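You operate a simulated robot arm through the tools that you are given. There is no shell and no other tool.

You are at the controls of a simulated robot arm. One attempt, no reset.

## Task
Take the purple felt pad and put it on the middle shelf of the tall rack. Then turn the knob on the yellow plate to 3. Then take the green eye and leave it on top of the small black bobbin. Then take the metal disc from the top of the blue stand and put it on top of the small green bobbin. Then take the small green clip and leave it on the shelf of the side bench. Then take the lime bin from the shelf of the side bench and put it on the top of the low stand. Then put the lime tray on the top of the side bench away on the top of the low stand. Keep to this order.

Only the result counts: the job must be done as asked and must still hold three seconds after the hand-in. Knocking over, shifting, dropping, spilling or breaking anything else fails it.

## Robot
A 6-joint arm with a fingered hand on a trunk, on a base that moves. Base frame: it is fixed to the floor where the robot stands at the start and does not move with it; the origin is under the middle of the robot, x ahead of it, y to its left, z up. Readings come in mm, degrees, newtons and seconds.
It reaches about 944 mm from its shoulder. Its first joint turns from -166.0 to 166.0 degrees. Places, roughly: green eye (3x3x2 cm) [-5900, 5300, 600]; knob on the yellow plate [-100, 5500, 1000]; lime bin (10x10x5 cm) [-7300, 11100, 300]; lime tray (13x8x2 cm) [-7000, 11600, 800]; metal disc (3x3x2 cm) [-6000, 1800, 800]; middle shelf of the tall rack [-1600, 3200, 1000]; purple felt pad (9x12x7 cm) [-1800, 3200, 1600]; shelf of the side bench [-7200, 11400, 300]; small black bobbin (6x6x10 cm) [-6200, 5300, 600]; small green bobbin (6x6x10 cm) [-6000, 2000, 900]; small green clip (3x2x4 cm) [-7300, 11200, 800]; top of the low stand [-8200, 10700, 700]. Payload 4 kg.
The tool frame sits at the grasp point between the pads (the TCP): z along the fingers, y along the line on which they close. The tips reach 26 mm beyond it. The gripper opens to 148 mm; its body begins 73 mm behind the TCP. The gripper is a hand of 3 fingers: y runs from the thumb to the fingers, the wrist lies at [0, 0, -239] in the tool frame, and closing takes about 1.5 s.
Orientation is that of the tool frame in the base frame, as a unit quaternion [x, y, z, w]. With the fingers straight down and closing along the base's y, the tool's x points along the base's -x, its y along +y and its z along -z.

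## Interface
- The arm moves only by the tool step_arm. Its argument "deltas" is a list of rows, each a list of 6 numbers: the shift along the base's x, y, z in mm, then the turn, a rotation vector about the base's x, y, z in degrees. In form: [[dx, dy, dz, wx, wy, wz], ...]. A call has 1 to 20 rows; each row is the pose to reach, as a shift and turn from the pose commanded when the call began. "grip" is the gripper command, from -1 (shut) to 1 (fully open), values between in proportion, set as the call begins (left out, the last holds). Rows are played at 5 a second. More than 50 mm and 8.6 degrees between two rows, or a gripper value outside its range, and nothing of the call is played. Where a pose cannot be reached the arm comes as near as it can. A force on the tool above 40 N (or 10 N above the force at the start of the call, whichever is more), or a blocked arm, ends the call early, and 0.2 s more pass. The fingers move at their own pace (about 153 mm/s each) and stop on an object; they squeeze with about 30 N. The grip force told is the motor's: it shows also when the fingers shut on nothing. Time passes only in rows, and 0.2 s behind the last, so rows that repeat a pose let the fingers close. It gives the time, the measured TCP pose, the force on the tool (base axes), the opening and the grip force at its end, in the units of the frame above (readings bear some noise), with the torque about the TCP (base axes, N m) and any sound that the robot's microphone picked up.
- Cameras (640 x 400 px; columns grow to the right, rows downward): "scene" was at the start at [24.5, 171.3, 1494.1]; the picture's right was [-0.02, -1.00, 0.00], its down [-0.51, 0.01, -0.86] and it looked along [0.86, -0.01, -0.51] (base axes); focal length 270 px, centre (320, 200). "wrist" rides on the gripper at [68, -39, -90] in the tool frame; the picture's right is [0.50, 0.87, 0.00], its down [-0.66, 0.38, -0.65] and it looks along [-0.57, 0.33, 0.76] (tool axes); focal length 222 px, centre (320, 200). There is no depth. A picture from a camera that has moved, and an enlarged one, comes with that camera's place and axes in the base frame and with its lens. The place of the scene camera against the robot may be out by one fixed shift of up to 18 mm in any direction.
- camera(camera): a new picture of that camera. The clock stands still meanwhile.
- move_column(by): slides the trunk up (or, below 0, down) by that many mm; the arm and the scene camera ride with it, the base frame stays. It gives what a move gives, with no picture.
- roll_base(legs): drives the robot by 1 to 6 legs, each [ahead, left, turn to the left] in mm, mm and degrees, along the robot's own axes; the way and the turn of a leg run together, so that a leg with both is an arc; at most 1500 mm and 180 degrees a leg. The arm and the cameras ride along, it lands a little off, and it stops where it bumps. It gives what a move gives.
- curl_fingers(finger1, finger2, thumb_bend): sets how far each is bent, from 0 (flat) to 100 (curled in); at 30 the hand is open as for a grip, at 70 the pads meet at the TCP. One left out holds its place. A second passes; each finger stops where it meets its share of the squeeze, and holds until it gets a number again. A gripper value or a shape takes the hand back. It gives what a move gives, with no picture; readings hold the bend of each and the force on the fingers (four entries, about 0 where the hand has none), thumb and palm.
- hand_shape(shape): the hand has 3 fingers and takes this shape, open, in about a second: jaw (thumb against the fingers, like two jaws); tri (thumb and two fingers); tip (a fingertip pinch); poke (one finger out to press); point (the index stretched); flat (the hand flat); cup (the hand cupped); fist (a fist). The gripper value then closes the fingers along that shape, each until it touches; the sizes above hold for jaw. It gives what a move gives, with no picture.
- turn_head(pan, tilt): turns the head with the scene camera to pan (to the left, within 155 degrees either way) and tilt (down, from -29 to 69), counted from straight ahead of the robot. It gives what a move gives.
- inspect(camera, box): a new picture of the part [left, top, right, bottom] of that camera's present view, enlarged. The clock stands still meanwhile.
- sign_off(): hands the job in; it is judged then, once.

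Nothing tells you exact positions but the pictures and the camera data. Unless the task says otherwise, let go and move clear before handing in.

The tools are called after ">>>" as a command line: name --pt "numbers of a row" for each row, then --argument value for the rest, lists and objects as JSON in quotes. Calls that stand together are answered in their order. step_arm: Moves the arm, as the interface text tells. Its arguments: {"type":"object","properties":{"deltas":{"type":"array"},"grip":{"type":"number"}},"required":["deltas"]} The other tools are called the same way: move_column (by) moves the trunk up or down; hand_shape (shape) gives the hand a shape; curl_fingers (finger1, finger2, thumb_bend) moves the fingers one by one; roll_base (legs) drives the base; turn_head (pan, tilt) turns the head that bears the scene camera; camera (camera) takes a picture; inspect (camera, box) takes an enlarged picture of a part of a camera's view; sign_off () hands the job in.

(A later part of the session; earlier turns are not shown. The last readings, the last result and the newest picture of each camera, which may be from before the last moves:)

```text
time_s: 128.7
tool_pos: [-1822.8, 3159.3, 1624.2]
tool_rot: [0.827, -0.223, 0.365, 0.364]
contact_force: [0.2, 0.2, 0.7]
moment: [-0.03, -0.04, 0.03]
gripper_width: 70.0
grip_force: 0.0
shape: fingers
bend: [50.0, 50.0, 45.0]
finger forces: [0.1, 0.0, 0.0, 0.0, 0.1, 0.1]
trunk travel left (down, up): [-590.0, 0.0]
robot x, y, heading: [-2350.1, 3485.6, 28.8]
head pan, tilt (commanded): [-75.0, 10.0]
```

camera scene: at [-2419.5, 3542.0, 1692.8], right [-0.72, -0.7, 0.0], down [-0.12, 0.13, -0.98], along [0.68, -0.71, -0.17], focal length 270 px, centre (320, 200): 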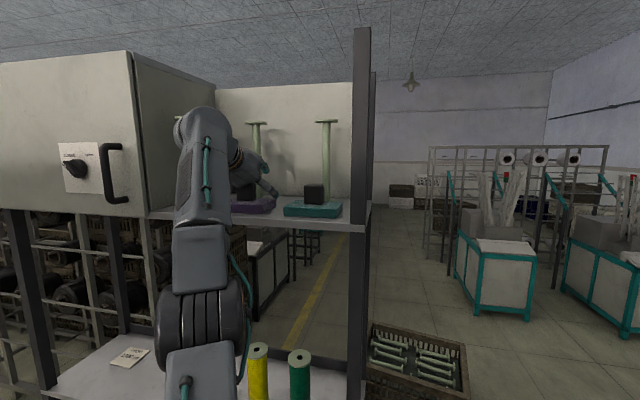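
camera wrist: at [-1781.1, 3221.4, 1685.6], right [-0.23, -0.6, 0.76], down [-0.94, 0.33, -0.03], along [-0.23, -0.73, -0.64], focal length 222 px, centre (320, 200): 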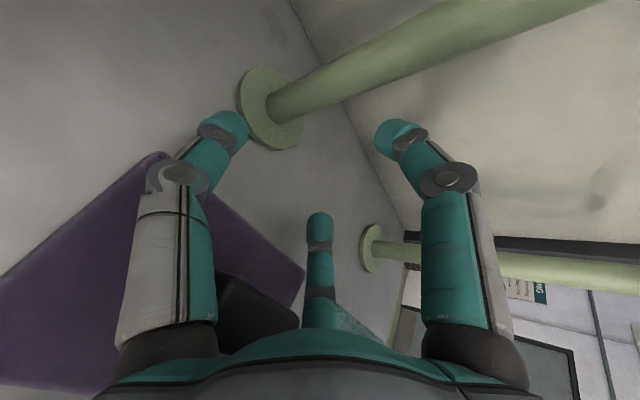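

>>> camera --camera "wrist"

>>> inspect --camera "scene" --box '[200, 100, 380, 220]'

```text
taken
camera wrist: at [-1795.5, 3246.3, 1701.2], right [-0.23, -0.6, 0.76], down [-0.94, 0.33, -0.03], along [-0.23, -0.73, -0.64], focal length 222 px, centre (320, 200)
```

wrist: 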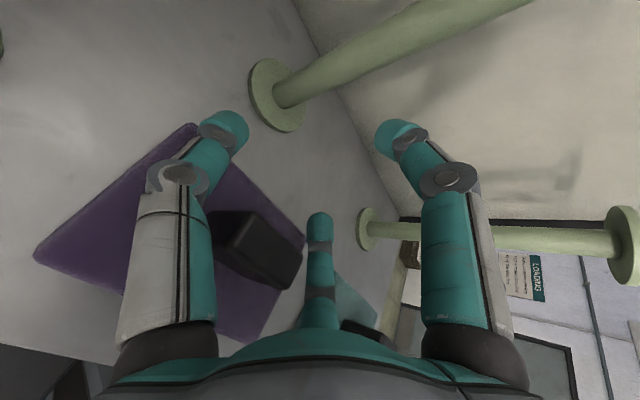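

```text
3.33 times, centred on (290, 160) of scene
camera zoom: at [-2420.4, 3543.3, 1692.8], right [-0.72, -0.7, 0.0], down [-0.12, 0.12, -0.98], along [0.68, -0.71, -0.17], focal length 901 px, centre (420, 333)
```

zoom: 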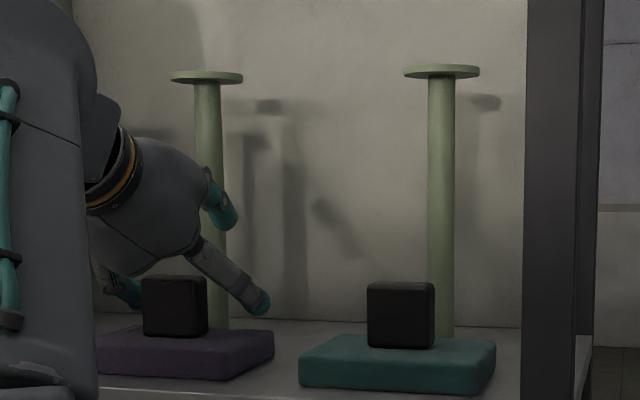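

>>> inspect --camera "wrist" --box '[180, 180, 330, 300]'

```text
3.33 times, centred on (255, 240) of wrist
camera zoom: at [-1795.5, 3246.3, 1701.2], right [-0.23, -0.6, 0.76], down [-0.94, 0.33, -0.03], along [-0.23, -0.73, -0.64], focal length 740 px, centre (537, 67)
```

zoom: 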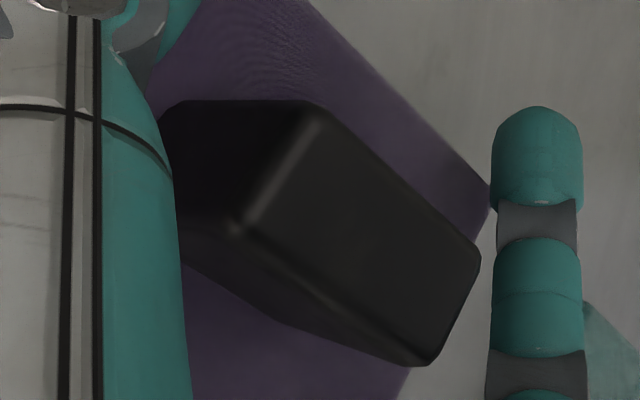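

Knob centre now at about (-1836, 3194). I back the hand up so that the knob lies between the fingertips.

>>> step_arm --pt "-4 13 0 0 0 0" --pt "-9 26 0 0 0 0" --pt "-15.7 39 0 0 0 0"

>>> camera --camera "wrist"

>>> inspect --camera "scene" --box '[200, 100, 380, 220]'

```text
time_s: 129.5
tool_pos: [-1838.1, 3198.1, 1624.8]
tool_rot: [0.828, -0.223, 0.365, 0.364]
contact_force: [-0.1, -0.1, 0.0]
moment: [-0.01, 0.02, 0.01]
gripper_width: 70.1
grip_force: 0.2
shape: fingers
bend: [50.0, 50.0, 45.0]
finger forces: [0.0, 0.1, 0.0, 0.2, 0.0, 0.0]
trunk travel left (down, up): [-590.0, 0.0]
robot x, y, heading: [-2350.4, 3487.7, 29.1]
head pan, tilt (commanded): [-75.0, 10.0]
```

```text
taken
camera wrist: at [-1811.2, 3286.1, 1701.8], right [-0.23, -0.6, 0.76], down [-0.94, 0.33, -0.03], along [-0.23, -0.73, -0.64], focal length 222 px, centre (320, 200)
```

wrist: 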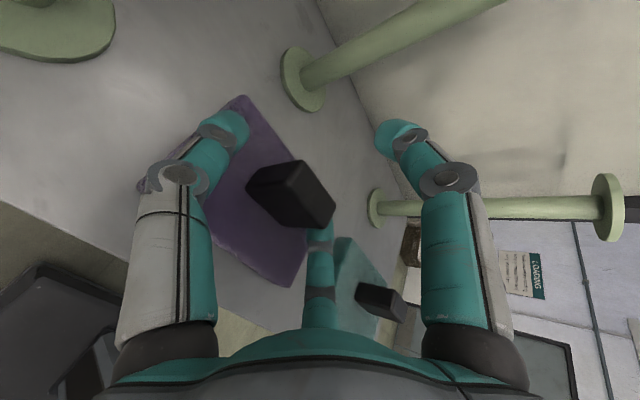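

```text
3.33 times, centred on (290, 160) of scene
camera zoom: at [-2420.4, 3543.3, 1692.8], right [-0.72, -0.69, 0.0], down [-0.12, 0.12, -0.98], along [0.68, -0.71, -0.17], focal length 901 px, centre (420, 333)
```

zoom: 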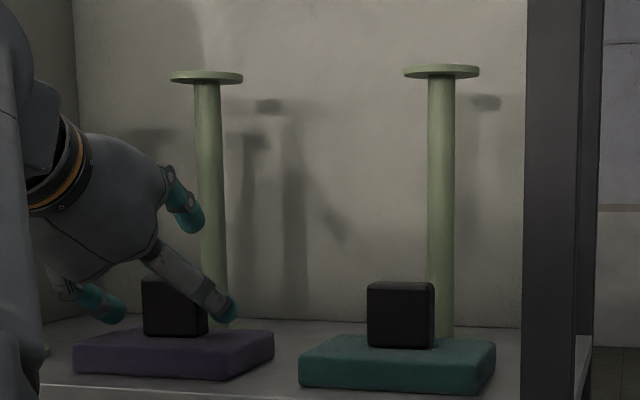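

The knob is straddled by thumb and finger 2. I close these to near contact, lower by a few mm, then close all three.

>>> curl_fingers --finger1 50 --finger2 55 --thumb_bend 55

```text
time_s: 130.5
tool_pos: [-1839.0, 3197.0, 1624.4]
tool_rot: [0.827, -0.223, 0.365, 0.364]
contact_force: [0.2, 0.4, -0.9]
moment: [-0.01, 0.03, 0.01]
gripper_width: 54.0
grip_force: 0.0
shape: fingers
bend: [50.0, 55.0, 55.0]
finger forces: [0.0, 0.1, 0.0, 0.0, 0.1, 0.1]
trunk travel left (down, up): [-590.0, 0.0]
robot x, y, heading: [-2347.6, 3484.2, 28.8]
head pan, tilt (commanded): [-75.0, 10.0]
```

>>> step_arm --pt "0 0 -3 0 0 0" --pt "0 0 -6 0 0 0"

>>> inspect --camera "scene" --box '[200, 150, 290, 210]'

>>> inspect --camera "wrist" --box '[180, 90, 420, 240]'

```text
time_s: 131.1
tool_pos: [-1838.5, 3198.0, 1618.9]
tool_rot: [0.828, -0.223, 0.364, 0.364]
contact_force: [-0.6, -0.4, -0.5]
moment: [0.02, 0.03, 0.0]
gripper_width: 53.9
grip_force: 0.0
shape: fingers
bend: [50.0, 55.0, 55.0]
finger forces: [0.0, 0.0, 0.0, 0.0, 0.0, 0.0]
trunk travel left (down, up): [-590.0, 0.0]
robot x, y, heading: [-2348.6, 3487.1, 29.1]
head pan, tilt (commanded): [-75.0, 10.0]
```

```text
6.67 times, centred on (245, 180) of scene
camera zoom: at [-2420.3, 3543.2, 1692.8], right [-0.72, -0.7, 0.0], down [-0.12, 0.12, -0.98], along [0.68, -0.71, -0.17], focal length 1802 px, centre (820, 333)
```

zoom: 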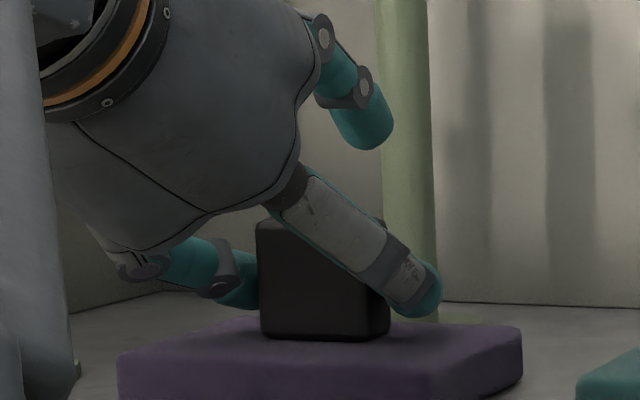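

```text
2.67 times, centred on (300, 165) of wrist
camera zoom: at [-1812.0, 3285.7, 1695.8], right [-0.23, -0.6, 0.76], down [-0.94, 0.33, -0.03], along [-0.23, -0.73, -0.64], focal length 592 px, centre (373, 293)
```

zoom: 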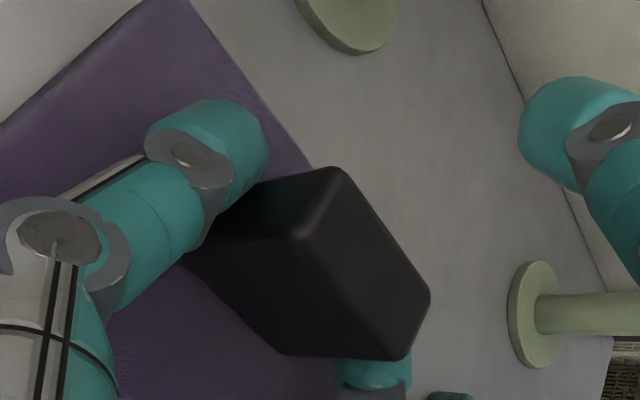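

>>> curl_fingers --finger1 75 --finger2 75 --thumb_bend 75

>>> inspect --camera "scene" --box '[200, 150, 290, 210]'

>>> inspect --camera "wrist" --box '[180, 90, 420, 240]'

```text
time_s: 132.1
tool_pos: [-1837.8, 3198.9, 1618.8]
tool_rot: [0.828, -0.222, 0.365, 0.364]
contact_force: [1.2, 1.2, 3.4]
moment: [0.08, 0.02, -0.01]
gripper_width: 13.5
grip_force: 20.7
shape: fingers
bend: [71.0, 55.0, 66.0]
finger forces: [7.8, 15.3, 0.1, 0.0, 18.2, 0.0]
trunk travel left (down, up): [-590.0, 0.0]
robot x, y, heading: [-2350.6, 3488.8, 29.0]
head pan, tilt (commanded): [-75.0, 10.0]
```

```text
6.67 times, centred on (245, 180) of scene
camera zoom: at [-2420.4, 3543.3, 1692.8], right [-0.72, -0.7, 0.0], down [-0.12, 0.12, -0.98], along [0.68, -0.71, -0.17], focal length 1802 px, centre (820, 333)
```

zoom: 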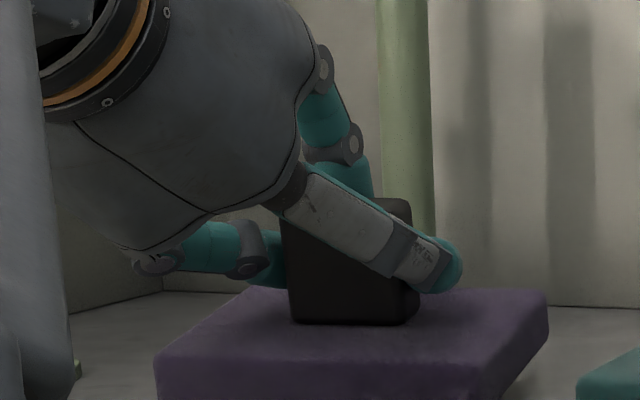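

```text
2.67 times, centred on (300, 165) of wrist
camera zoom: at [-1812.1, 3285.9, 1696.0], right [-0.23, -0.6, 0.76], down [-0.94, 0.33, -0.03], along [-0.23, -0.73, -0.64], focal length 592 px, centre (373, 293)
```

zoom: 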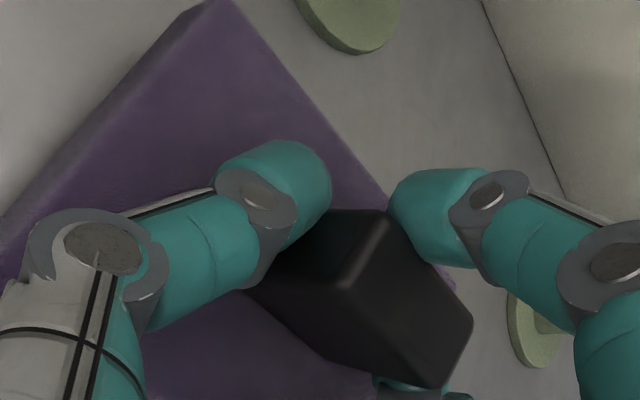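

>>> inspect --camera "scene" --box '[190, 130, 340, 230]'

```text
4.00 times, centred on (265, 180) of scene
camera zoom: at [-2420.4, 3543.3, 1692.8], right [-0.72, -0.7, 0.0], down [-0.12, 0.12, -0.98], along [0.68, -0.71, -0.17], focal length 1081 px, centre (540, 280)
```

zoom: 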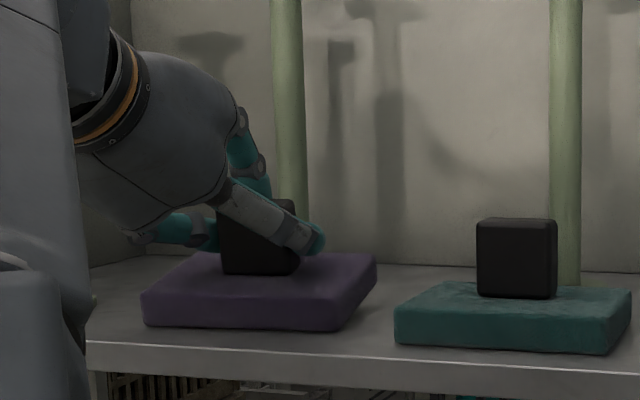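

All three digits hold (8/15/18 N). I lift 12 mm and look.

>>> step_arm --pt "0 0 4 0 0 0" --pt "0 0 8 0 0 0" --pt "-1 2 12 0 0 0" --pt "-1 2 12 0 0 0"

>>> inspect --camera "scene" --box '[190, 130, 340, 230]'

>>> camera --camera "wrist"

```text
time_s: 133.1
tool_pos: [-1839.6, 3198.0, 1630.9]
tool_rot: [0.827, -0.223, 0.364, 0.365]
contact_force: [-0.2, 0.0, -0.4]
moment: [0.0, 0.02, 0.01]
gripper_width: 12.6
grip_force: 18.7
shape: fingers
bend: [72.0, 55.0, 66.0]
finger forces: [5.0, 15.1, 0.1, 0.1, 16.7, 0.1]
trunk travel left (down, up): [-590.0, 0.0]
robot x, y, heading: [-2346.2, 3486.2, 29.0]
head pan, tilt (commanded): [-75.0, 10.0]
```

```text
4.00 times, centred on (265, 180) of scene
camera zoom: at [-2420.3, 3543.1, 1692.8], right [-0.72, -0.7, 0.0], down [-0.12, 0.12, -0.98], along [0.68, -0.71, -0.17], focal length 1081 px, centre (540, 280)
```

zoom: 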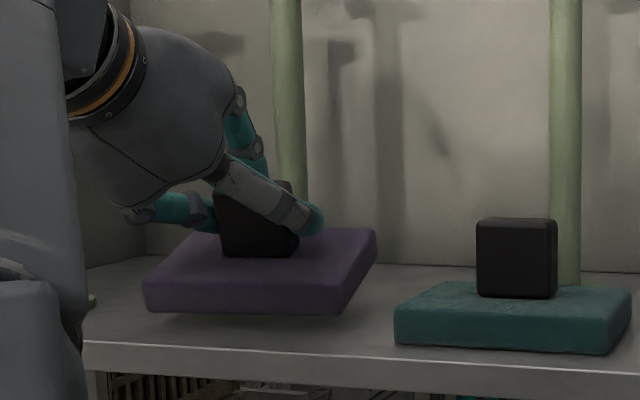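

```text
taken
camera wrist: at [-1812.8, 3286.9, 1708.1], right [-0.23, -0.6, 0.76], down [-0.94, 0.33, -0.03], along [-0.23, -0.73, -0.64], focal length 222 px, centre (320, 200)
```

wrist: 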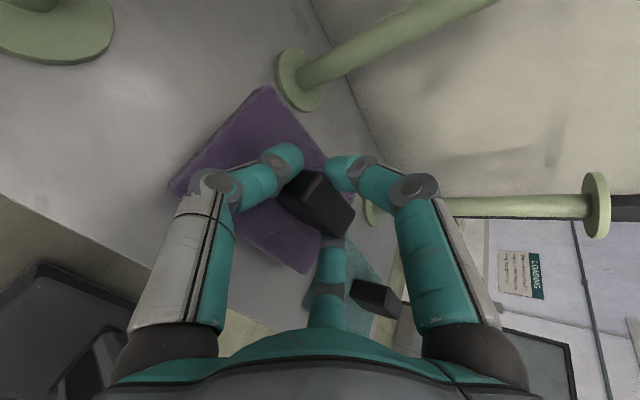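

The pad is off the shelf and held. I draw it out north over the shelf edge, in a separate call each time now.

>>> step_arm --pt "-8 14 4 0 0 0" --pt "-16 28 8 0 0 0" --pt "-24 42 10 0 0 0" --pt "-32 56 10 0 0 0" --pt "-40 70 10 0 0 0" --pt "-50 86.6 10 0 0 0"

```text
time_s: 134.5
tool_pos: [-1890.7, 3286.2, 1639.3]
tool_rot: [0.828, -0.222, 0.365, 0.364]
contact_force: [-0.2, 0.7, -1.1]
moment: [0.02, 0.01, -0.01]
gripper_width: 12.3
grip_force: 18.3
shape: fingers
bend: [73.0, 55.0, 66.0]
finger forces: [4.7, 15.1, 0.0, 0.0, 16.8, 0.0]
trunk travel left (down, up): [-590.0, 0.0]
robot x, y, heading: [-2353.6, 3488.9, 29.0]
head pan, tilt (commanded): [-75.0, 10.0]
```

>>> roll_base --legs '[[0, 130, 0]]'

>>> camera --camera "scene"

>>> camera --camera "wrist"

```text
time_s: 135.8
tool_pos: [-1952.2, 3399.6, 1639.2]
tool_rot: [0.827, -0.224, 0.365, 0.365]
contact_force: [-0.4, -0.2, -1.6]
moment: [0.02, 0.02, -0.01]
gripper_width: 12.0
grip_force: 18.6
shape: fingers
bend: [73.0, 55.0, 66.0]
finger forces: [4.9, 15.1, 0.0, 0.1, 16.7, 0.0]
trunk travel left (down, up): [-590.0, 0.0]
robot x, y, heading: [-2409.0, 3601.5, 29.1]
head pan, tilt (commanded): [-75.0, 10.0]
```

```text
taken
camera scene: at [-2483.7, 3657.5, 1692.8], right [-0.72, -0.69, 0.0], down [-0.12, 0.12, -0.98], along [0.68, -0.71, -0.17], focal length 270 px, centre (320, 200)
```

scene: 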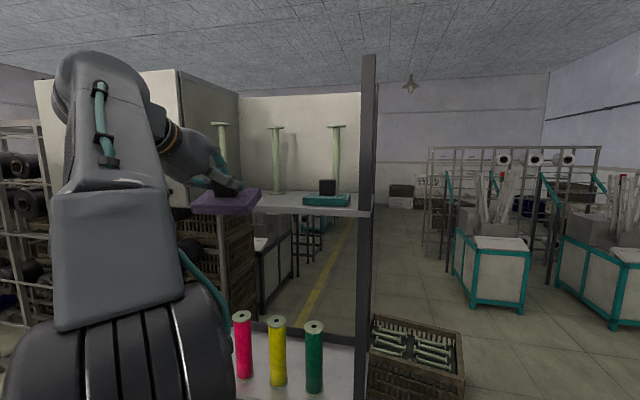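

```text
taken
camera wrist: at [-1926.7, 3488.0, 1717.2], right [-0.23, -0.6, 0.76], down [-0.94, 0.33, -0.03], along [-0.23, -0.73, -0.64], focal length 222 px, centre (320, 200)
```

wrist: 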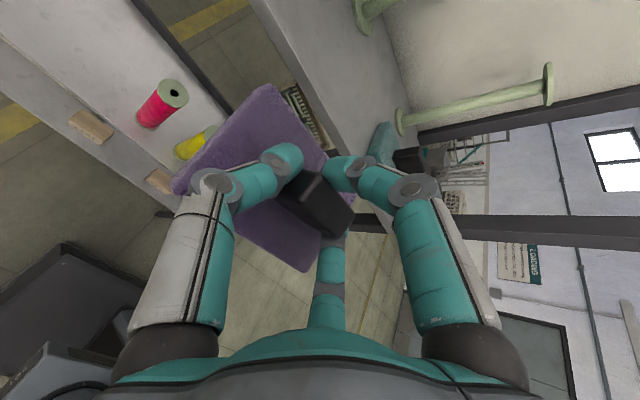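

The pad is held clear of the shelf. I lower the trunk, then drive 300 mm along the aisle to the free part of the middle shelf (between the tag and the magenta bobbin).

>>> move_column --by -450

>>> roll_base --legs '[[300, 0, 0]]'

>>> turn_head --pan -60 --tilt 20

>>> camera --camera "scene"

>>> camera --camera "wrist"

```text
refused: -450 is not a number from -400 to 400
```

```text
time_s: 137.9
tool_pos: [-1688.3, 3543.4, 1639.0]
tool_rot: [0.827, -0.225, 0.363, 0.365]
contact_force: [-1.1, -0.2, -1.4]
moment: [0.0, -0.02, -0.01]
gripper_width: 12.3
grip_force: 18.5
shape: fingers
bend: [73.0, 55.0, 66.0]
finger forces: [4.7, 15.1, 0.0, 0.0, 16.7, 0.1]
trunk travel left (down, up): [-590.0, 0.0]
robot x, y, heading: [-2146.0, 3745.9, 28.7]
head pan, tilt (commanded): [-75.0, 10.0]
```

```text
time_s: 138.6
tool_pos: [-1688.5, 3543.3, 1640.6]
tool_rot: [0.827, -0.225, 0.364, 0.365]
contact_force: [-0.4, 0.3, -1.0]
moment: [0.01, 0.02, 0.04]
gripper_width: 12.0
grip_force: 18.3
shape: fingers
bend: [73.0, 55.0, 66.0]
finger forces: [4.8, 15.1, 0.0, 0.0, 16.6, 0.0]
trunk travel left (down, up): [-590.0, 0.0]
robot x, y, heading: [-2148.7, 3747.5, 28.6]
head pan, tilt (commanded): [-60.0, 20.0]
```

```text
taken
camera scene: at [-2202.2, 3821.9, 1676.6], right [-0.52, -0.85, 0.0], down [-0.29, 0.18, -0.94], along [0.8, -0.49, -0.34], focal length 270 px, centre (320, 200)
```

scene: 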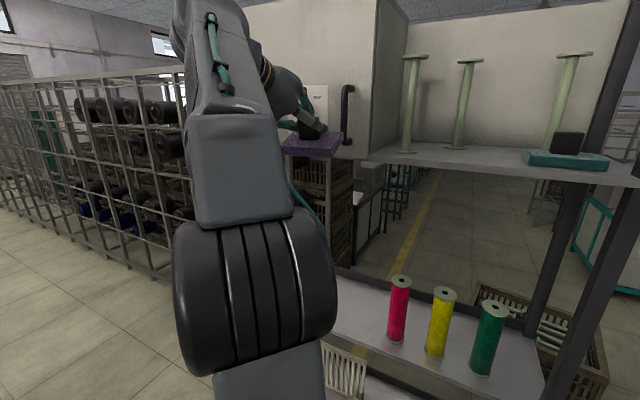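

```text
taken
camera wrist: at [-1661.2, 3630.8, 1716.9], right [-0.23, -0.6, 0.76], down [-0.94, 0.33, -0.03], along [-0.24, -0.73, -0.64], focal length 222 px, centre (320, 200)
```

wrist: 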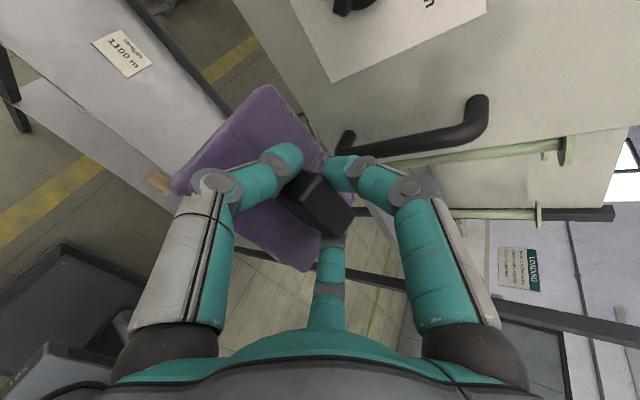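

>>> move_column --by -400

>>> camera --camera "scene"

>>> camera --camera "wrist"

```text
time_s: 142.5
tool_pos: [-1689.6, 3544.3, 1239.6]
tool_rot: [0.827, -0.225, 0.364, 0.365]
contact_force: [-0.6, 0.3, -1.2]
moment: [-0.02, 0.02, -0.02]
gripper_width: 11.9
grip_force: 18.4
shape: fingers
bend: [73.0, 55.0, 66.0]
finger forces: [4.8, 15.1, 0.0, 0.0, 16.6, 0.0]
trunk travel left (down, up): [-190.0, 400.0]
robot x, y, heading: [-2146.1, 3746.7, 28.6]
head pan, tilt (commanded): [-60.0, 20.0]
```

```text
taken
camera scene: at [-2202.2, 3822.0, 1276.6], right [-0.52, -0.85, 0.0], down [-0.29, 0.18, -0.94], along [0.8, -0.49, -0.34], focal length 270 px, centre (320, 200)
```

scene: 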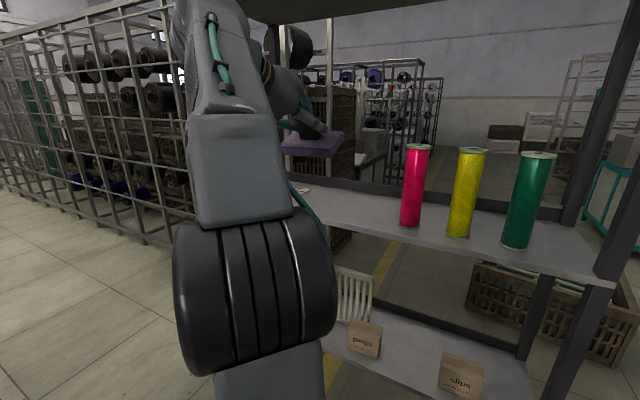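

```text
taken
camera wrist: at [-1661.2, 3630.8, 1316.9], right [-0.23, -0.6, 0.76], down [-0.94, 0.33, -0.03], along [-0.24, -0.73, -0.64], focal length 222 px, centre (320, 200)
```

wrist: 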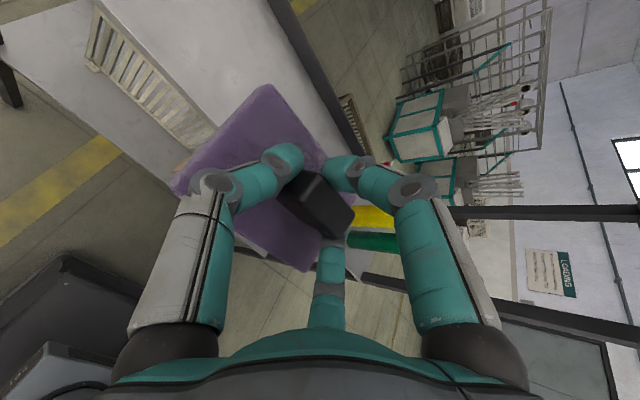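

>>> inspect --camera "scene" --box '[270, 110, 470, 240]'

>>> inspect --camera "scene" --box '[440, 170, 640, 300]'

```text
3.08 times, centred on (370, 175) of scene
camera zoom: at [-2202.2, 3822.0, 1276.6], right [-0.52, -0.85, 0.0], down [-0.29, 0.18, -0.94], along [0.8, -0.49, -0.34], focal length 832 px, centre (166, 277)
```

zoom: 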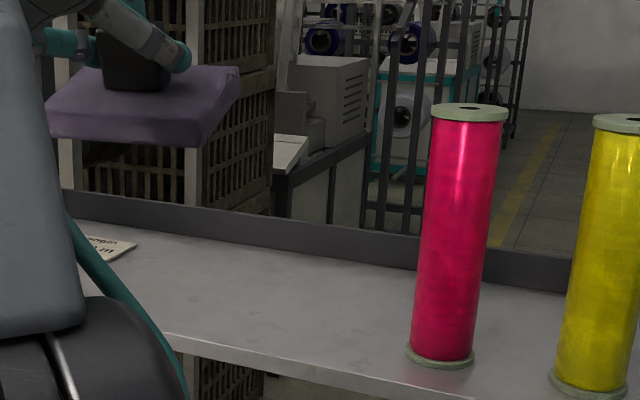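

```text
3.08 times, centred on (540, 235) of scene
camera zoom: at [-2202.2, 3822.0, 1276.6], right [-0.52, -0.85, 0.0], down [-0.29, 0.18, -0.94], along [0.8, -0.49, -0.34], focal length 832 px, centre (-357, 92)
```

zoom: 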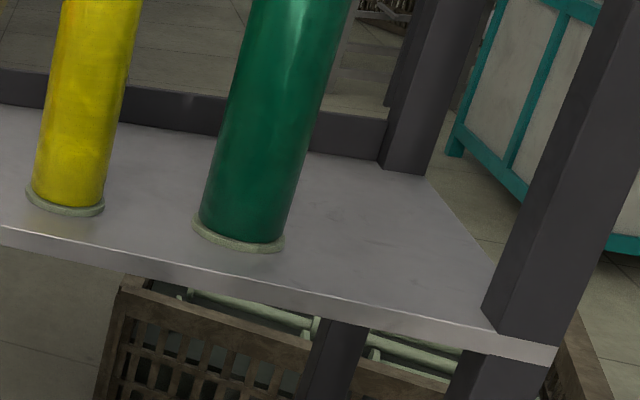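

The middle shelf top is at about z 955, with free space from e2≈140 to 500 along it. I lower the arm in front of the shelf to about 45 mm above placing height.

>>> step_arm --pt "0 0 -35 0 0 0" --pt "0 0 -70 0 0 0" --pt "0 0 -105 0 0 0" --pt "0 0 -140 0 0 0" --pt "0 0 -172 0 0 0"

>>> camera --camera "scene"

>>> camera --camera "wrist"

```text
time_s: 143.7
tool_pos: [-1688.6, 3542.9, 1065.7]
tool_rot: [0.827, -0.225, 0.364, 0.365]
contact_force: [-0.7, -0.6, -1.1]
moment: [0.02, 0.04, 0.0]
gripper_width: 11.4
grip_force: 18.6
shape: fingers
bend: [73.0, 55.0, 66.0]
finger forces: [4.6, 15.2, 0.1, 0.1, 16.5, 0.0]
trunk travel left (down, up): [-190.0, 400.0]
robot x, y, heading: [-2146.6, 3748.3, 28.6]
head pan, tilt (commanded): [-60.0, 20.0]
```

```text
taken
camera scene: at [-2202.2, 3822.0, 1276.6], right [-0.52, -0.85, 0.0], down [-0.29, 0.18, -0.94], along [0.8, -0.49, -0.34], focal length 270 px, centre (320, 200)
```

scene: 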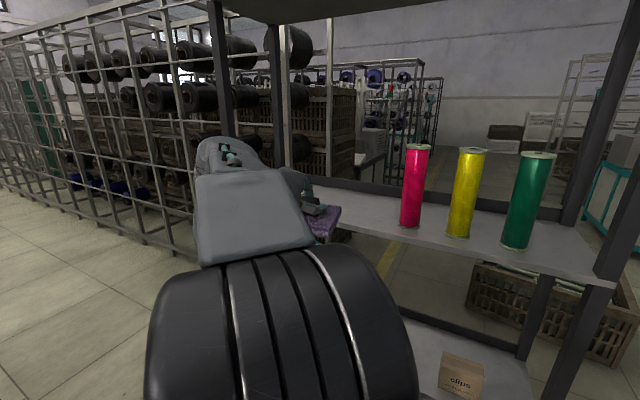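

```text
taken
camera wrist: at [-1661.3, 3631.2, 1143.6], right [-0.23, -0.6, 0.76], down [-0.94, 0.33, -0.03], along [-0.24, -0.73, -0.64], focal length 222 px, centre (320, 200)
```

wrist: 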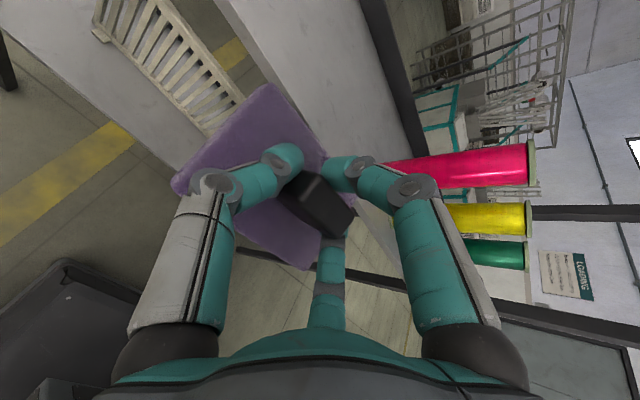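

>>> inspect --camera "wrist" --box '[180, 0, 380, 125]'

```text
3.20 times, centred on (280, 62) of wrist
camera zoom: at [-1661.3, 3631.2, 1143.6], right [-0.23, -0.6, 0.76], down [-0.94, 0.33, -0.03], along [-0.24, -0.73, -0.64], focal length 711 px, centre (448, 640)
```

zoom: 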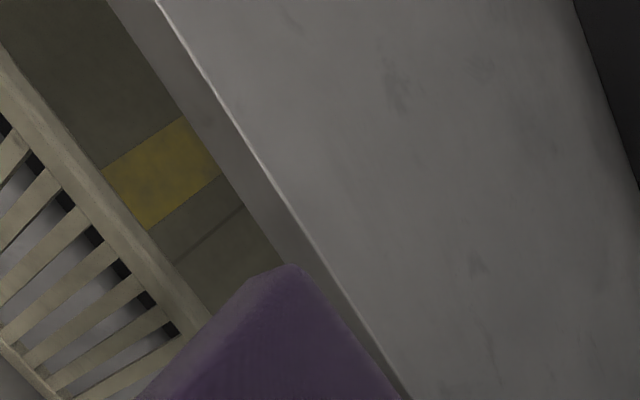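

The shelf's top edge computes to z≈952 and the shelf is about 300 mm deep. I move the pad in over the shelf.

>>> step_arm --pt "20 -34.6 0 0 0 0" --pt "40 -69.3 0 0 0 0" --pt "60 -103.9 0 0 0 0" --pt "80 -138.6 0 0 0 0" --pt "100 -173.2 0 0 0 0" --pt "120 -207.8 0 0 0 0"

>>> camera --camera "wrist"

>>> camera --camera "scene"

```text
time_s: 145.1
tool_pos: [-1567.9, 3337.0, 1067.9]
tool_rot: [0.827, -0.224, 0.364, 0.365]
contact_force: [0.0, 0.2, -0.1]
moment: [0.04, -0.01, 0.0]
gripper_width: 10.9
grip_force: 17.9
shape: fingers
bend: [73.0, 55.0, 66.0]
finger forces: [4.4, 15.0, 0.0, 0.1, 16.3, 0.1]
trunk travel left (down, up): [-190.0, 400.0]
robot x, y, heading: [-2149.9, 3748.7, 28.6]
head pan, tilt (commanded): [-60.0, 20.0]
```

```text
taken
camera wrist: at [-1540.6, 3424.2, 1145.8], right [-0.23, -0.6, 0.76], down [-0.94, 0.33, -0.03], along [-0.24, -0.73, -0.64], focal length 222 px, centre (320, 200)
```

wrist: 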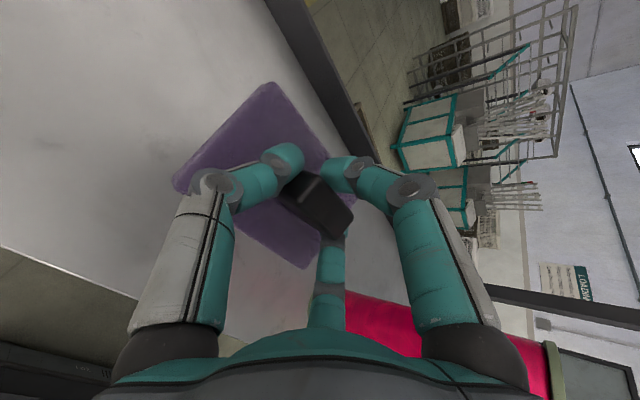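

```text
taken
camera scene: at [-2202.4, 3822.3, 1276.5], right [-0.52, -0.85, 0.0], down [-0.29, 0.18, -0.94], along [0.8, -0.49, -0.34], focal length 270 px, centre (320, 200)
```

scene: 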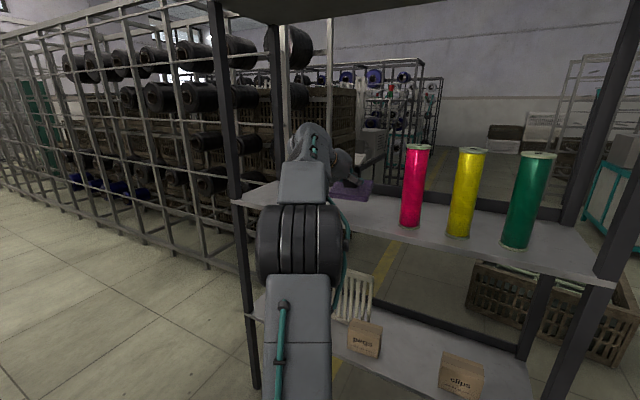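

The pad is over the free area of the shelf. I lower it carefully in stages and watch the force.

>>> step_arm --pt "0 0 -10 0 0 0" --pt "0 0 -20 0 0 0" --pt "0 0 -30 0 0 0"

>>> inspect --camera "scene" --box '[290, 120, 440, 230]'

```text
time_s: 145.9
tool_pos: [-1569.7, 3335.8, 1037.7]
tool_rot: [0.827, -0.224, 0.363, 0.365]
contact_force: [0.2, 0.0, -0.4]
moment: [0.03, 0.02, 0.01]
gripper_width: 11.0
grip_force: 18.2
shape: fingers
bend: [73.0, 55.0, 66.0]
finger forces: [4.3, 15.2, 0.1, 0.0, 16.3, 0.1]
trunk travel left (down, up): [-190.0, 400.0]
robot x, y, heading: [-2146.3, 3747.1, 28.8]
head pan, tilt (commanded): [-60.0, 20.0]
```

```text
3.64 times, centred on (365, 175) of scene
camera zoom: at [-2202.1, 3821.9, 1276.5], right [-0.52, -0.85, 0.0], down [-0.29, 0.18, -0.94], along [0.8, -0.49, -0.34], focal length 983 px, centre (156, 291)
```

zoom: 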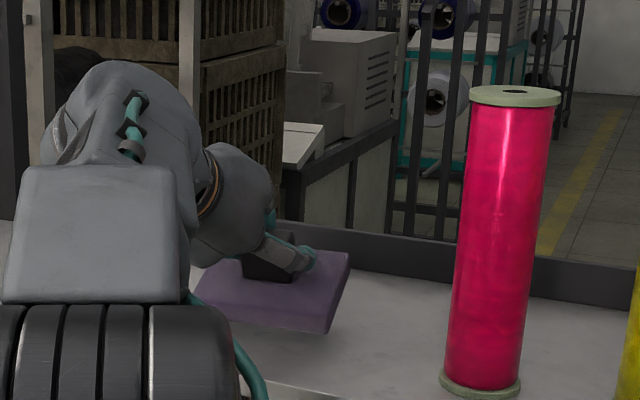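

>>> step_arm --pt "0 0 -4 0 0 0" --pt "0 0 -8 0 0 0" --pt "0 0 -8 0 0 0"

>>> step_arm --pt "0 0 -3 0 0 0" --pt "0 0 -6 0 0 0" --pt "0 0 -6 0 0 0"

```text
time_s: 146.7
tool_pos: [-1568.8, 3334.4, 1029.8]
tool_rot: [0.827, -0.225, 0.364, 0.365]
contact_force: [0.3, -0.3, -0.8]
moment: [0.0, 0.0, 0.02]
gripper_width: 11.0
grip_force: 17.8
shape: fingers
bend: [73.0, 55.0, 66.0]
finger forces: [4.3, 15.1, 0.0, 0.1, 16.3, 0.0]
trunk travel left (down, up): [-190.0, 400.0]
robot x, y, heading: [-2142.7, 3747.5, 28.6]
head pan, tilt (commanded): [-60.0, 20.0]
```

```text
time_s: 147.5
tool_pos: [-1568.1, 3335.8, 1023.3]
tool_rot: [0.827, -0.225, 0.364, 0.366]
contact_force: [1.3, 0.0, 3.8]
moment: [0.01, 0.0, -0.03]
gripper_width: 11.4
grip_force: 19.3
shape: fingers
bend: [73.0, 55.0, 67.0]
finger forces: [6.1, 15.7, 0.1, 0.1, 17.5, 0.0]
trunk travel left (down, up): [-190.0, 400.0]
robot x, y, heading: [-2145.5, 3745.7, 28.7]
head pan, tilt (commanded): [-60.0, 20.0]
```

First touch at z≈1024. I lower a few more mm so that the pad settles flat, then look.

>>> step_arm --pt "0 0 -2 0 0 0" --pt "0 0 -4 0 0 0" --pt "0 0 -4 0 0 0"

>>> inspect --camera "scene" --box '[290, 120, 440, 230]'

>>> camera --camera "wrist"

```text
time_s: 148.3
tool_pos: [-1568.7, 3336.0, 1020.1]
tool_rot: [0.827, -0.224, 0.364, 0.365]
contact_force: [2.4, -2.2, 7.4]
moment: [0.03, -0.03, 0.02]
gripper_width: 11.7
grip_force: 21.0
shape: fingers
bend: [72.0, 55.0, 67.0]
finger forces: [7.3, 15.6, 0.0, 0.0, 18.4, 0.1]
trunk travel left (down, up): [-190.0, 400.0]
robot x, y, heading: [-2146.8, 3747.7, 29.0]
head pan, tilt (commanded): [-60.0, 20.0]
```

```text
3.64 times, centred on (365, 175) of scene
camera zoom: at [-2202.4, 3822.1, 1276.6], right [-0.52, -0.85, 0.0], down [-0.29, 0.18, -0.94], along [0.8, -0.49, -0.34], focal length 983 px, centre (156, 291)
```

zoom: 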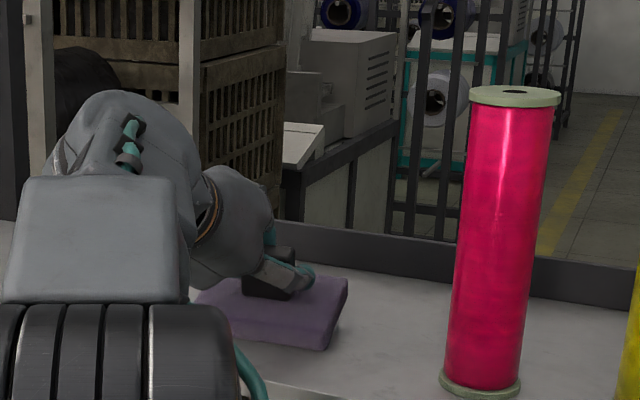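

```text
taken
camera wrist: at [-1541.1, 3423.0, 1098.0], right [-0.23, -0.6, 0.76], down [-0.94, 0.33, -0.03], along [-0.24, -0.73, -0.64], focal length 222 px, centre (320, 200)
```

wrist: 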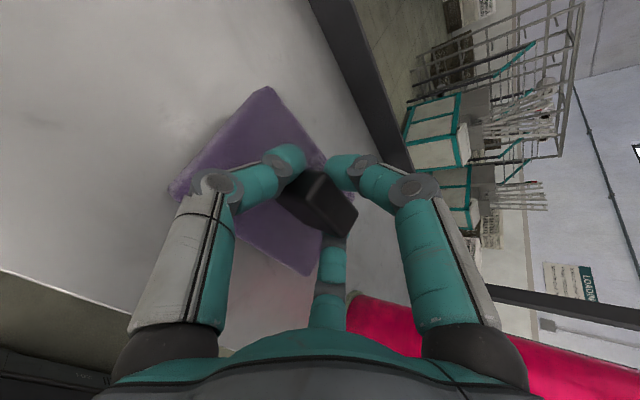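

>>> step_arm --pt "0 0 -2 0 0 0" --pt "0 0 -4 0 0 0"

>>> curl_fingers --finger1 66 --finger2 54 --thumb_bend 62

>>> inspect --camera "scene" --box '[290, 120, 440, 230]'

```text
time_s: 148.9
tool_pos: [-1568.0, 3336.1, 1015.8]
tool_rot: [0.827, -0.224, 0.364, 0.365]
contact_force: [0.9, -2.5, 7.3]
moment: [0.09, 0.07, -0.03]
gripper_width: 12.1
grip_force: 22.8
shape: fingers
bend: [72.0, 55.0, 67.0]
finger forces: [9.5, 15.9, 0.0, 0.0, 19.0, 0.1]
trunk travel left (down, up): [-190.0, 400.0]
robot x, y, heading: [-2146.6, 3745.4, 28.5]
head pan, tilt (commanded): [-60.0, 20.0]
```

```text
time_s: 149.9
tool_pos: [-1569.1, 3336.8, 1016.1]
tool_rot: [0.827, -0.225, 0.363, 0.365]
contact_force: [0.1, -0.1, 0.1]
moment: [-0.01, 0.0, 0.0]
gripper_width: 19.8
grip_force: 2.0
shape: fingers
bend: [66.0, 52.0, 61.0]
finger forces: [0.1, 2.2, 0.0, 0.0, 2.0, 0.0]
trunk travel left (down, up): [-190.0, 400.0]
robot x, y, heading: [-2143.5, 3745.8, 28.7]
head pan, tilt (commanded): [-60.0, 20.0]
```

```text
3.64 times, centred on (365, 175) of scene
camera zoom: at [-2202.2, 3821.9, 1276.5], right [-0.52, -0.85, 0.0], down [-0.29, 0.18, -0.94], along [0.8, -0.49, -0.34], focal length 983 px, centre (156, 291)
```

zoom: 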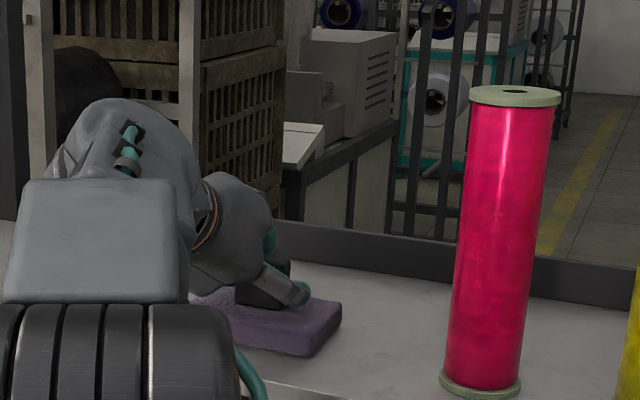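

>>> step_arm --pt "0 0 3 0 0 0" --pt "0 0 6 0 0 0"

>>> curl_fingers --finger1 50 --finger2 49 --thumb_bend 55

>>> camera --camera "wrist"

```text
time_s: 150.5
tool_pos: [-1568.8, 3335.7, 1020.6]
tool_rot: [0.827, -0.225, 0.363, 0.365]
contact_force: [-0.6, 1.0, -0.2]
moment: [0.0, -0.01, 0.0]
gripper_width: 19.7
grip_force: 1.5
shape: fingers
bend: [66.0, 52.0, 61.0]
finger forces: [0.0, 1.9, 0.1, 0.0, 1.9, 0.0]
trunk travel left (down, up): [-190.0, 400.0]
robot x, y, heading: [-2146.1, 3743.0, 29.1]
head pan, tilt (commanded): [-60.0, 20.0]
```

```text
time_s: 151.5
tool_pos: [-1569.2, 3336.6, 1020.4]
tool_rot: [0.828, -0.224, 0.363, 0.365]
contact_force: [-0.4, -0.5, 0.0]
moment: [0.01, -0.02, -0.02]
gripper_width: 53.8
grip_force: 0.1
shape: fingers
bend: [50.0, 49.0, 55.0]
finger forces: [0.0, 0.0, 0.0, 0.0, 0.0, 0.0]
trunk travel left (down, up): [-190.0, 400.0]
robot x, y, heading: [-2144.5, 3747.5, 28.7]
head pan, tilt (commanded): [-60.0, 20.0]
```

```text
taken
camera wrist: at [-1541.5, 3424.1, 1098.3], right [-0.23, -0.6, 0.76], down [-0.94, 0.33, -0.03], along [-0.24, -0.73, -0.64], focal length 222 px, centre (320, 200)
```

wrist: 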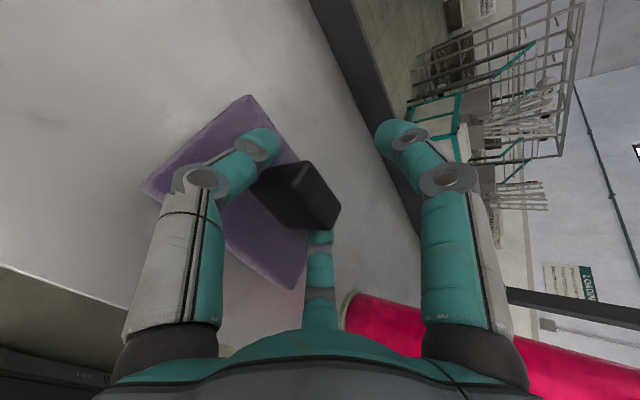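

>>> step_arm --pt "0 0 4 0 0 0" --pt "-10 17.3 6 0 0 0" --pt "-25 43.3 8 0 0 0" --pt "-45 78 8 0 0 0" --pt "-65 112.6 8 0 0 0" --pt "-85 147.2 8 0 0 0" --pt "-105 181.9 8 0 0 0"

>>> camera --camera "wrist"

>>> camera --camera "scene"

```text
time_s: 153.1
tool_pos: [-1673.5, 3515.1, 1031.1]
tool_rot: [0.827, -0.225, 0.364, 0.365]
contact_force: [-0.1, -0.5, -0.4]
moment: [0.01, -0.02, -0.06]
gripper_width: 53.4
grip_force: 0.0
shape: fingers
bend: [50.0, 49.0, 55.0]
finger forces: [0.0, 0.1, 0.0, 0.0, 0.1, 0.1]
trunk travel left (down, up): [-190.0, 400.0]
robot x, y, heading: [-2143.3, 3744.5, 28.5]
head pan, tilt (commanded): [-60.0, 20.0]
```

```text
taken
camera wrist: at [-1645.8, 3603.4, 1107.4], right [-0.23, -0.6, 0.76], down [-0.94, 0.33, -0.03], along [-0.24, -0.73, -0.64], focal length 222 px, centre (320, 200)
```

wrist: 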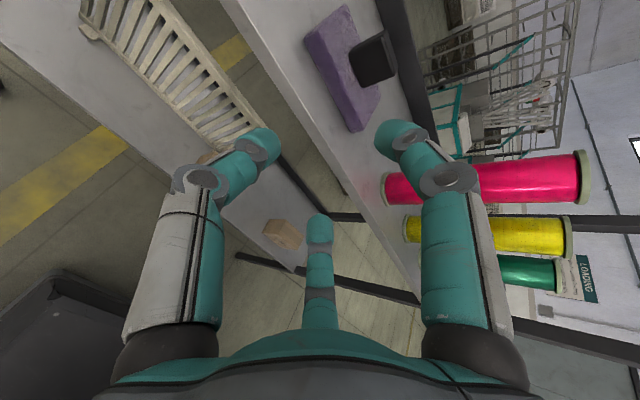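

```text
taken
camera scene: at [-2201.9, 3821.7, 1276.6], right [-0.52, -0.85, 0.0], down [-0.29, 0.18, -0.94], along [0.8, -0.49, -0.34], focal length 270 px, centre (320, 200)
```

scene: 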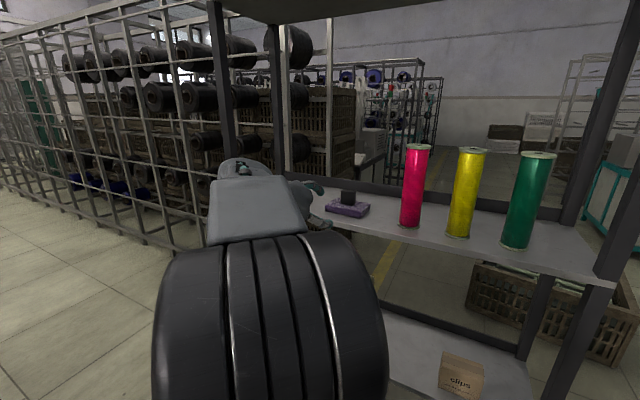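

Task 1 is done: the purple pad rests on the middle shelf. Next is the knob on the yellow plate near (-100, 5500, 1000); I look ahead along the aisle to find it.

>>> turn_head --pan 15 --tilt 8

>>> camera --camera "scene"

>>> turn_head --pan -25 --tilt 20

>>> camera --camera "scene"

```text
time_s: 154.5
tool_pos: [-1672.9, 3514.6, 1029.8]
tool_rot: [0.827, -0.225, 0.364, 0.365]
contact_force: [0.9, 0.7, -0.1]
moment: [0.0, 0.0, 0.02]
gripper_width: 53.7
grip_force: 0.0
shape: fingers
bend: [50.0, 49.0, 55.0]
finger forces: [0.1, 0.1, 0.0, 0.1, 0.1, 0.1]
trunk travel left (down, up): [-190.0, 400.0]
robot x, y, heading: [-2148.0, 3743.3, 28.6]
head pan, tilt (commanded): [15.0, 8.0]
```

```text
taken
camera scene: at [-2214.8, 3934.3, 1296.0], right [0.69, -0.72, 0.0], down [-0.1, -0.1, -0.99], along [0.72, 0.68, -0.14], focal length 270 px, centre (320, 200)
```

scene: 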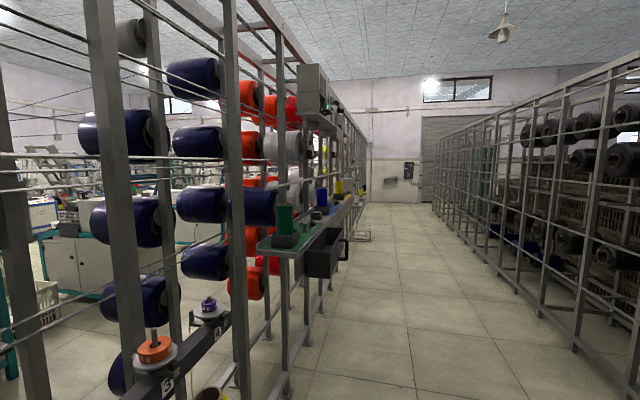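

```text
time_s: 155.6
tool_pos: [-1673.4, 3516.5, 1029.8]
tool_rot: [0.827, -0.225, 0.364, 0.365]
contact_force: [-0.9, 0.0, 1.1]
moment: [0.01, 0.0, -0.02]
gripper_width: 53.5
grip_force: 0.0
shape: fingers
bend: [50.0, 49.0, 55.0]
finger forces: [0.0, 0.0, 0.1, 0.0, 0.0, 0.0]
trunk travel left (down, up): [-190.0, 400.0]
robot x, y, heading: [-2145.7, 3746.4, 28.8]
head pan, tilt (commanded): [-25.0, 20.0]
```

```text
taken
camera scene: at [-2188.9, 3876.4, 1276.6], right [0.07, -1.0, 0.0], down [-0.34, -0.02, -0.94], along [0.94, 0.06, -0.34], focal length 270 px, centre (320, 200)
```

scene: 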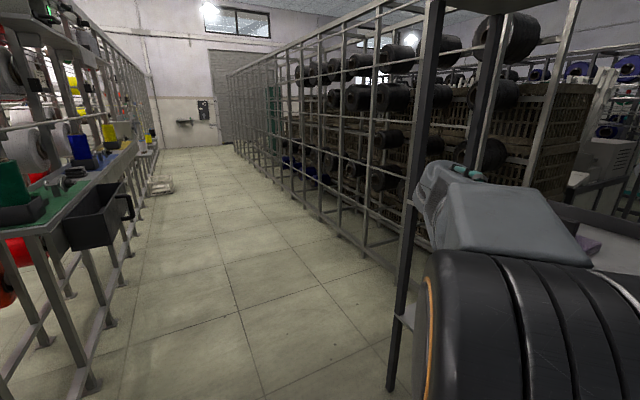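

>>> turn_head --pan 15 --tilt 8

>>> inspect --camera "scene" --box '[270, 50, 430, 290]'

>>> inspect --camera "scene" --box '[310, 140, 410, 210]'

```text
time_s: 156.7
tool_pos: [-1673.5, 3515.9, 1030.2]
tool_rot: [0.827, -0.225, 0.364, 0.366]
contact_force: [-0.3, -0.4, 0.3]
moment: [-0.03, 0.01, 0.0]
gripper_width: 53.7
grip_force: 0.0
shape: fingers
bend: [50.0, 49.0, 55.0]
finger forces: [0.0, 0.0, 0.0, 0.0, 0.0, 0.0]
trunk travel left (down, up): [-190.0, 400.0]
robot x, y, heading: [-2146.0, 3746.7, 28.9]
head pan, tilt (commanded): [15.0, 8.0]
```

```text
1.67 times, centred on (350, 170) of scene
camera zoom: at [-2214.8, 3934.3, 1296.0], right [0.69, -0.72, 0.0], down [-0.1, -0.1, -0.99], along [0.72, 0.68, -0.14], focal length 450 px, centre (270, 250)
```

zoom: 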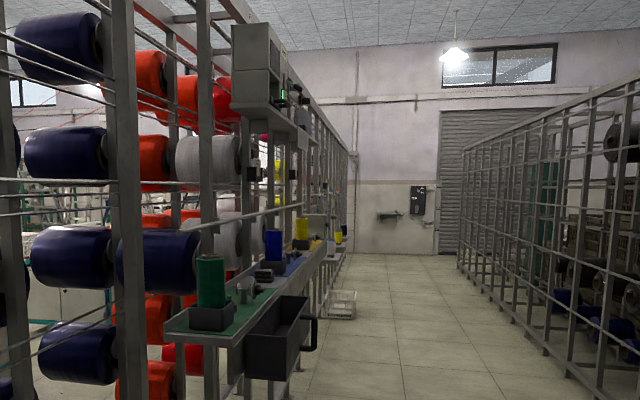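

```text
5.71 times, centred on (360, 175) of scene
camera zoom: at [-2214.8, 3934.3, 1296.0], right [0.69, -0.72, 0.0], down [-0.1, -0.1, -0.99], along [0.72, 0.68, -0.14], focal length 1544 px, centre (91, 343)
```

zoom: 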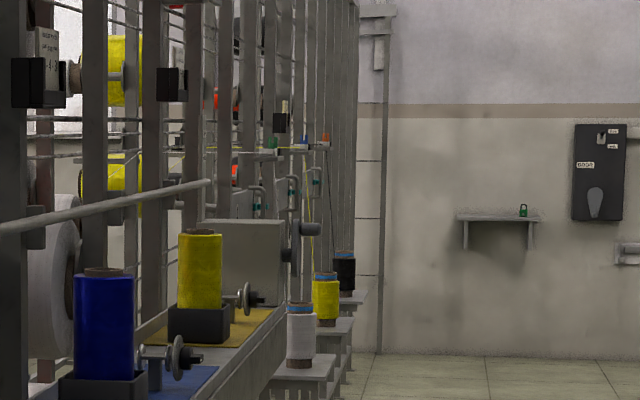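

The yellow plate is further along the bench on the left of the aisle. I swing the arm to the front (in line with the aisle) before driving.

>>> step_arm --pt "26.6 41.5 0 0 0 6" --pt "48.7 85.6 0 0 0 12" --pt "66.2 131.8 0 0 0 18" --pt "78.6 179.6 0 0 0 24" --pt "86.1 228.3 0 0 0 30" --pt "88.4 277.6 0 0 0 36" --pt "85.4 326.9 0 0 0 42" --pt "77.4 375.5 0 0 0 48" --pt "64.4 423.1 0 0 0 54" --pt "46.4 469 0 0 0 60"

```text
time_s: 158.9
tool_pos: [-1626.2, 3985.6, 1029.5]
tool_rot: [0.829, 0.22, 0.497, 0.134]
contact_force: [0.9, 0.0, -0.5]
moment: [-0.03, -0.02, 0.01]
gripper_width: 53.6
grip_force: 0.0
shape: fingers
bend: [50.0, 49.0, 55.0]
finger forces: [0.0, 0.0, 0.0, 0.0, 0.0, 0.1]
trunk travel left (down, up): [-190.0, 400.0]
robot x, y, heading: [-2145.1, 3746.3, 28.8]
head pan, tilt (commanded): [15.0, 8.0]
```

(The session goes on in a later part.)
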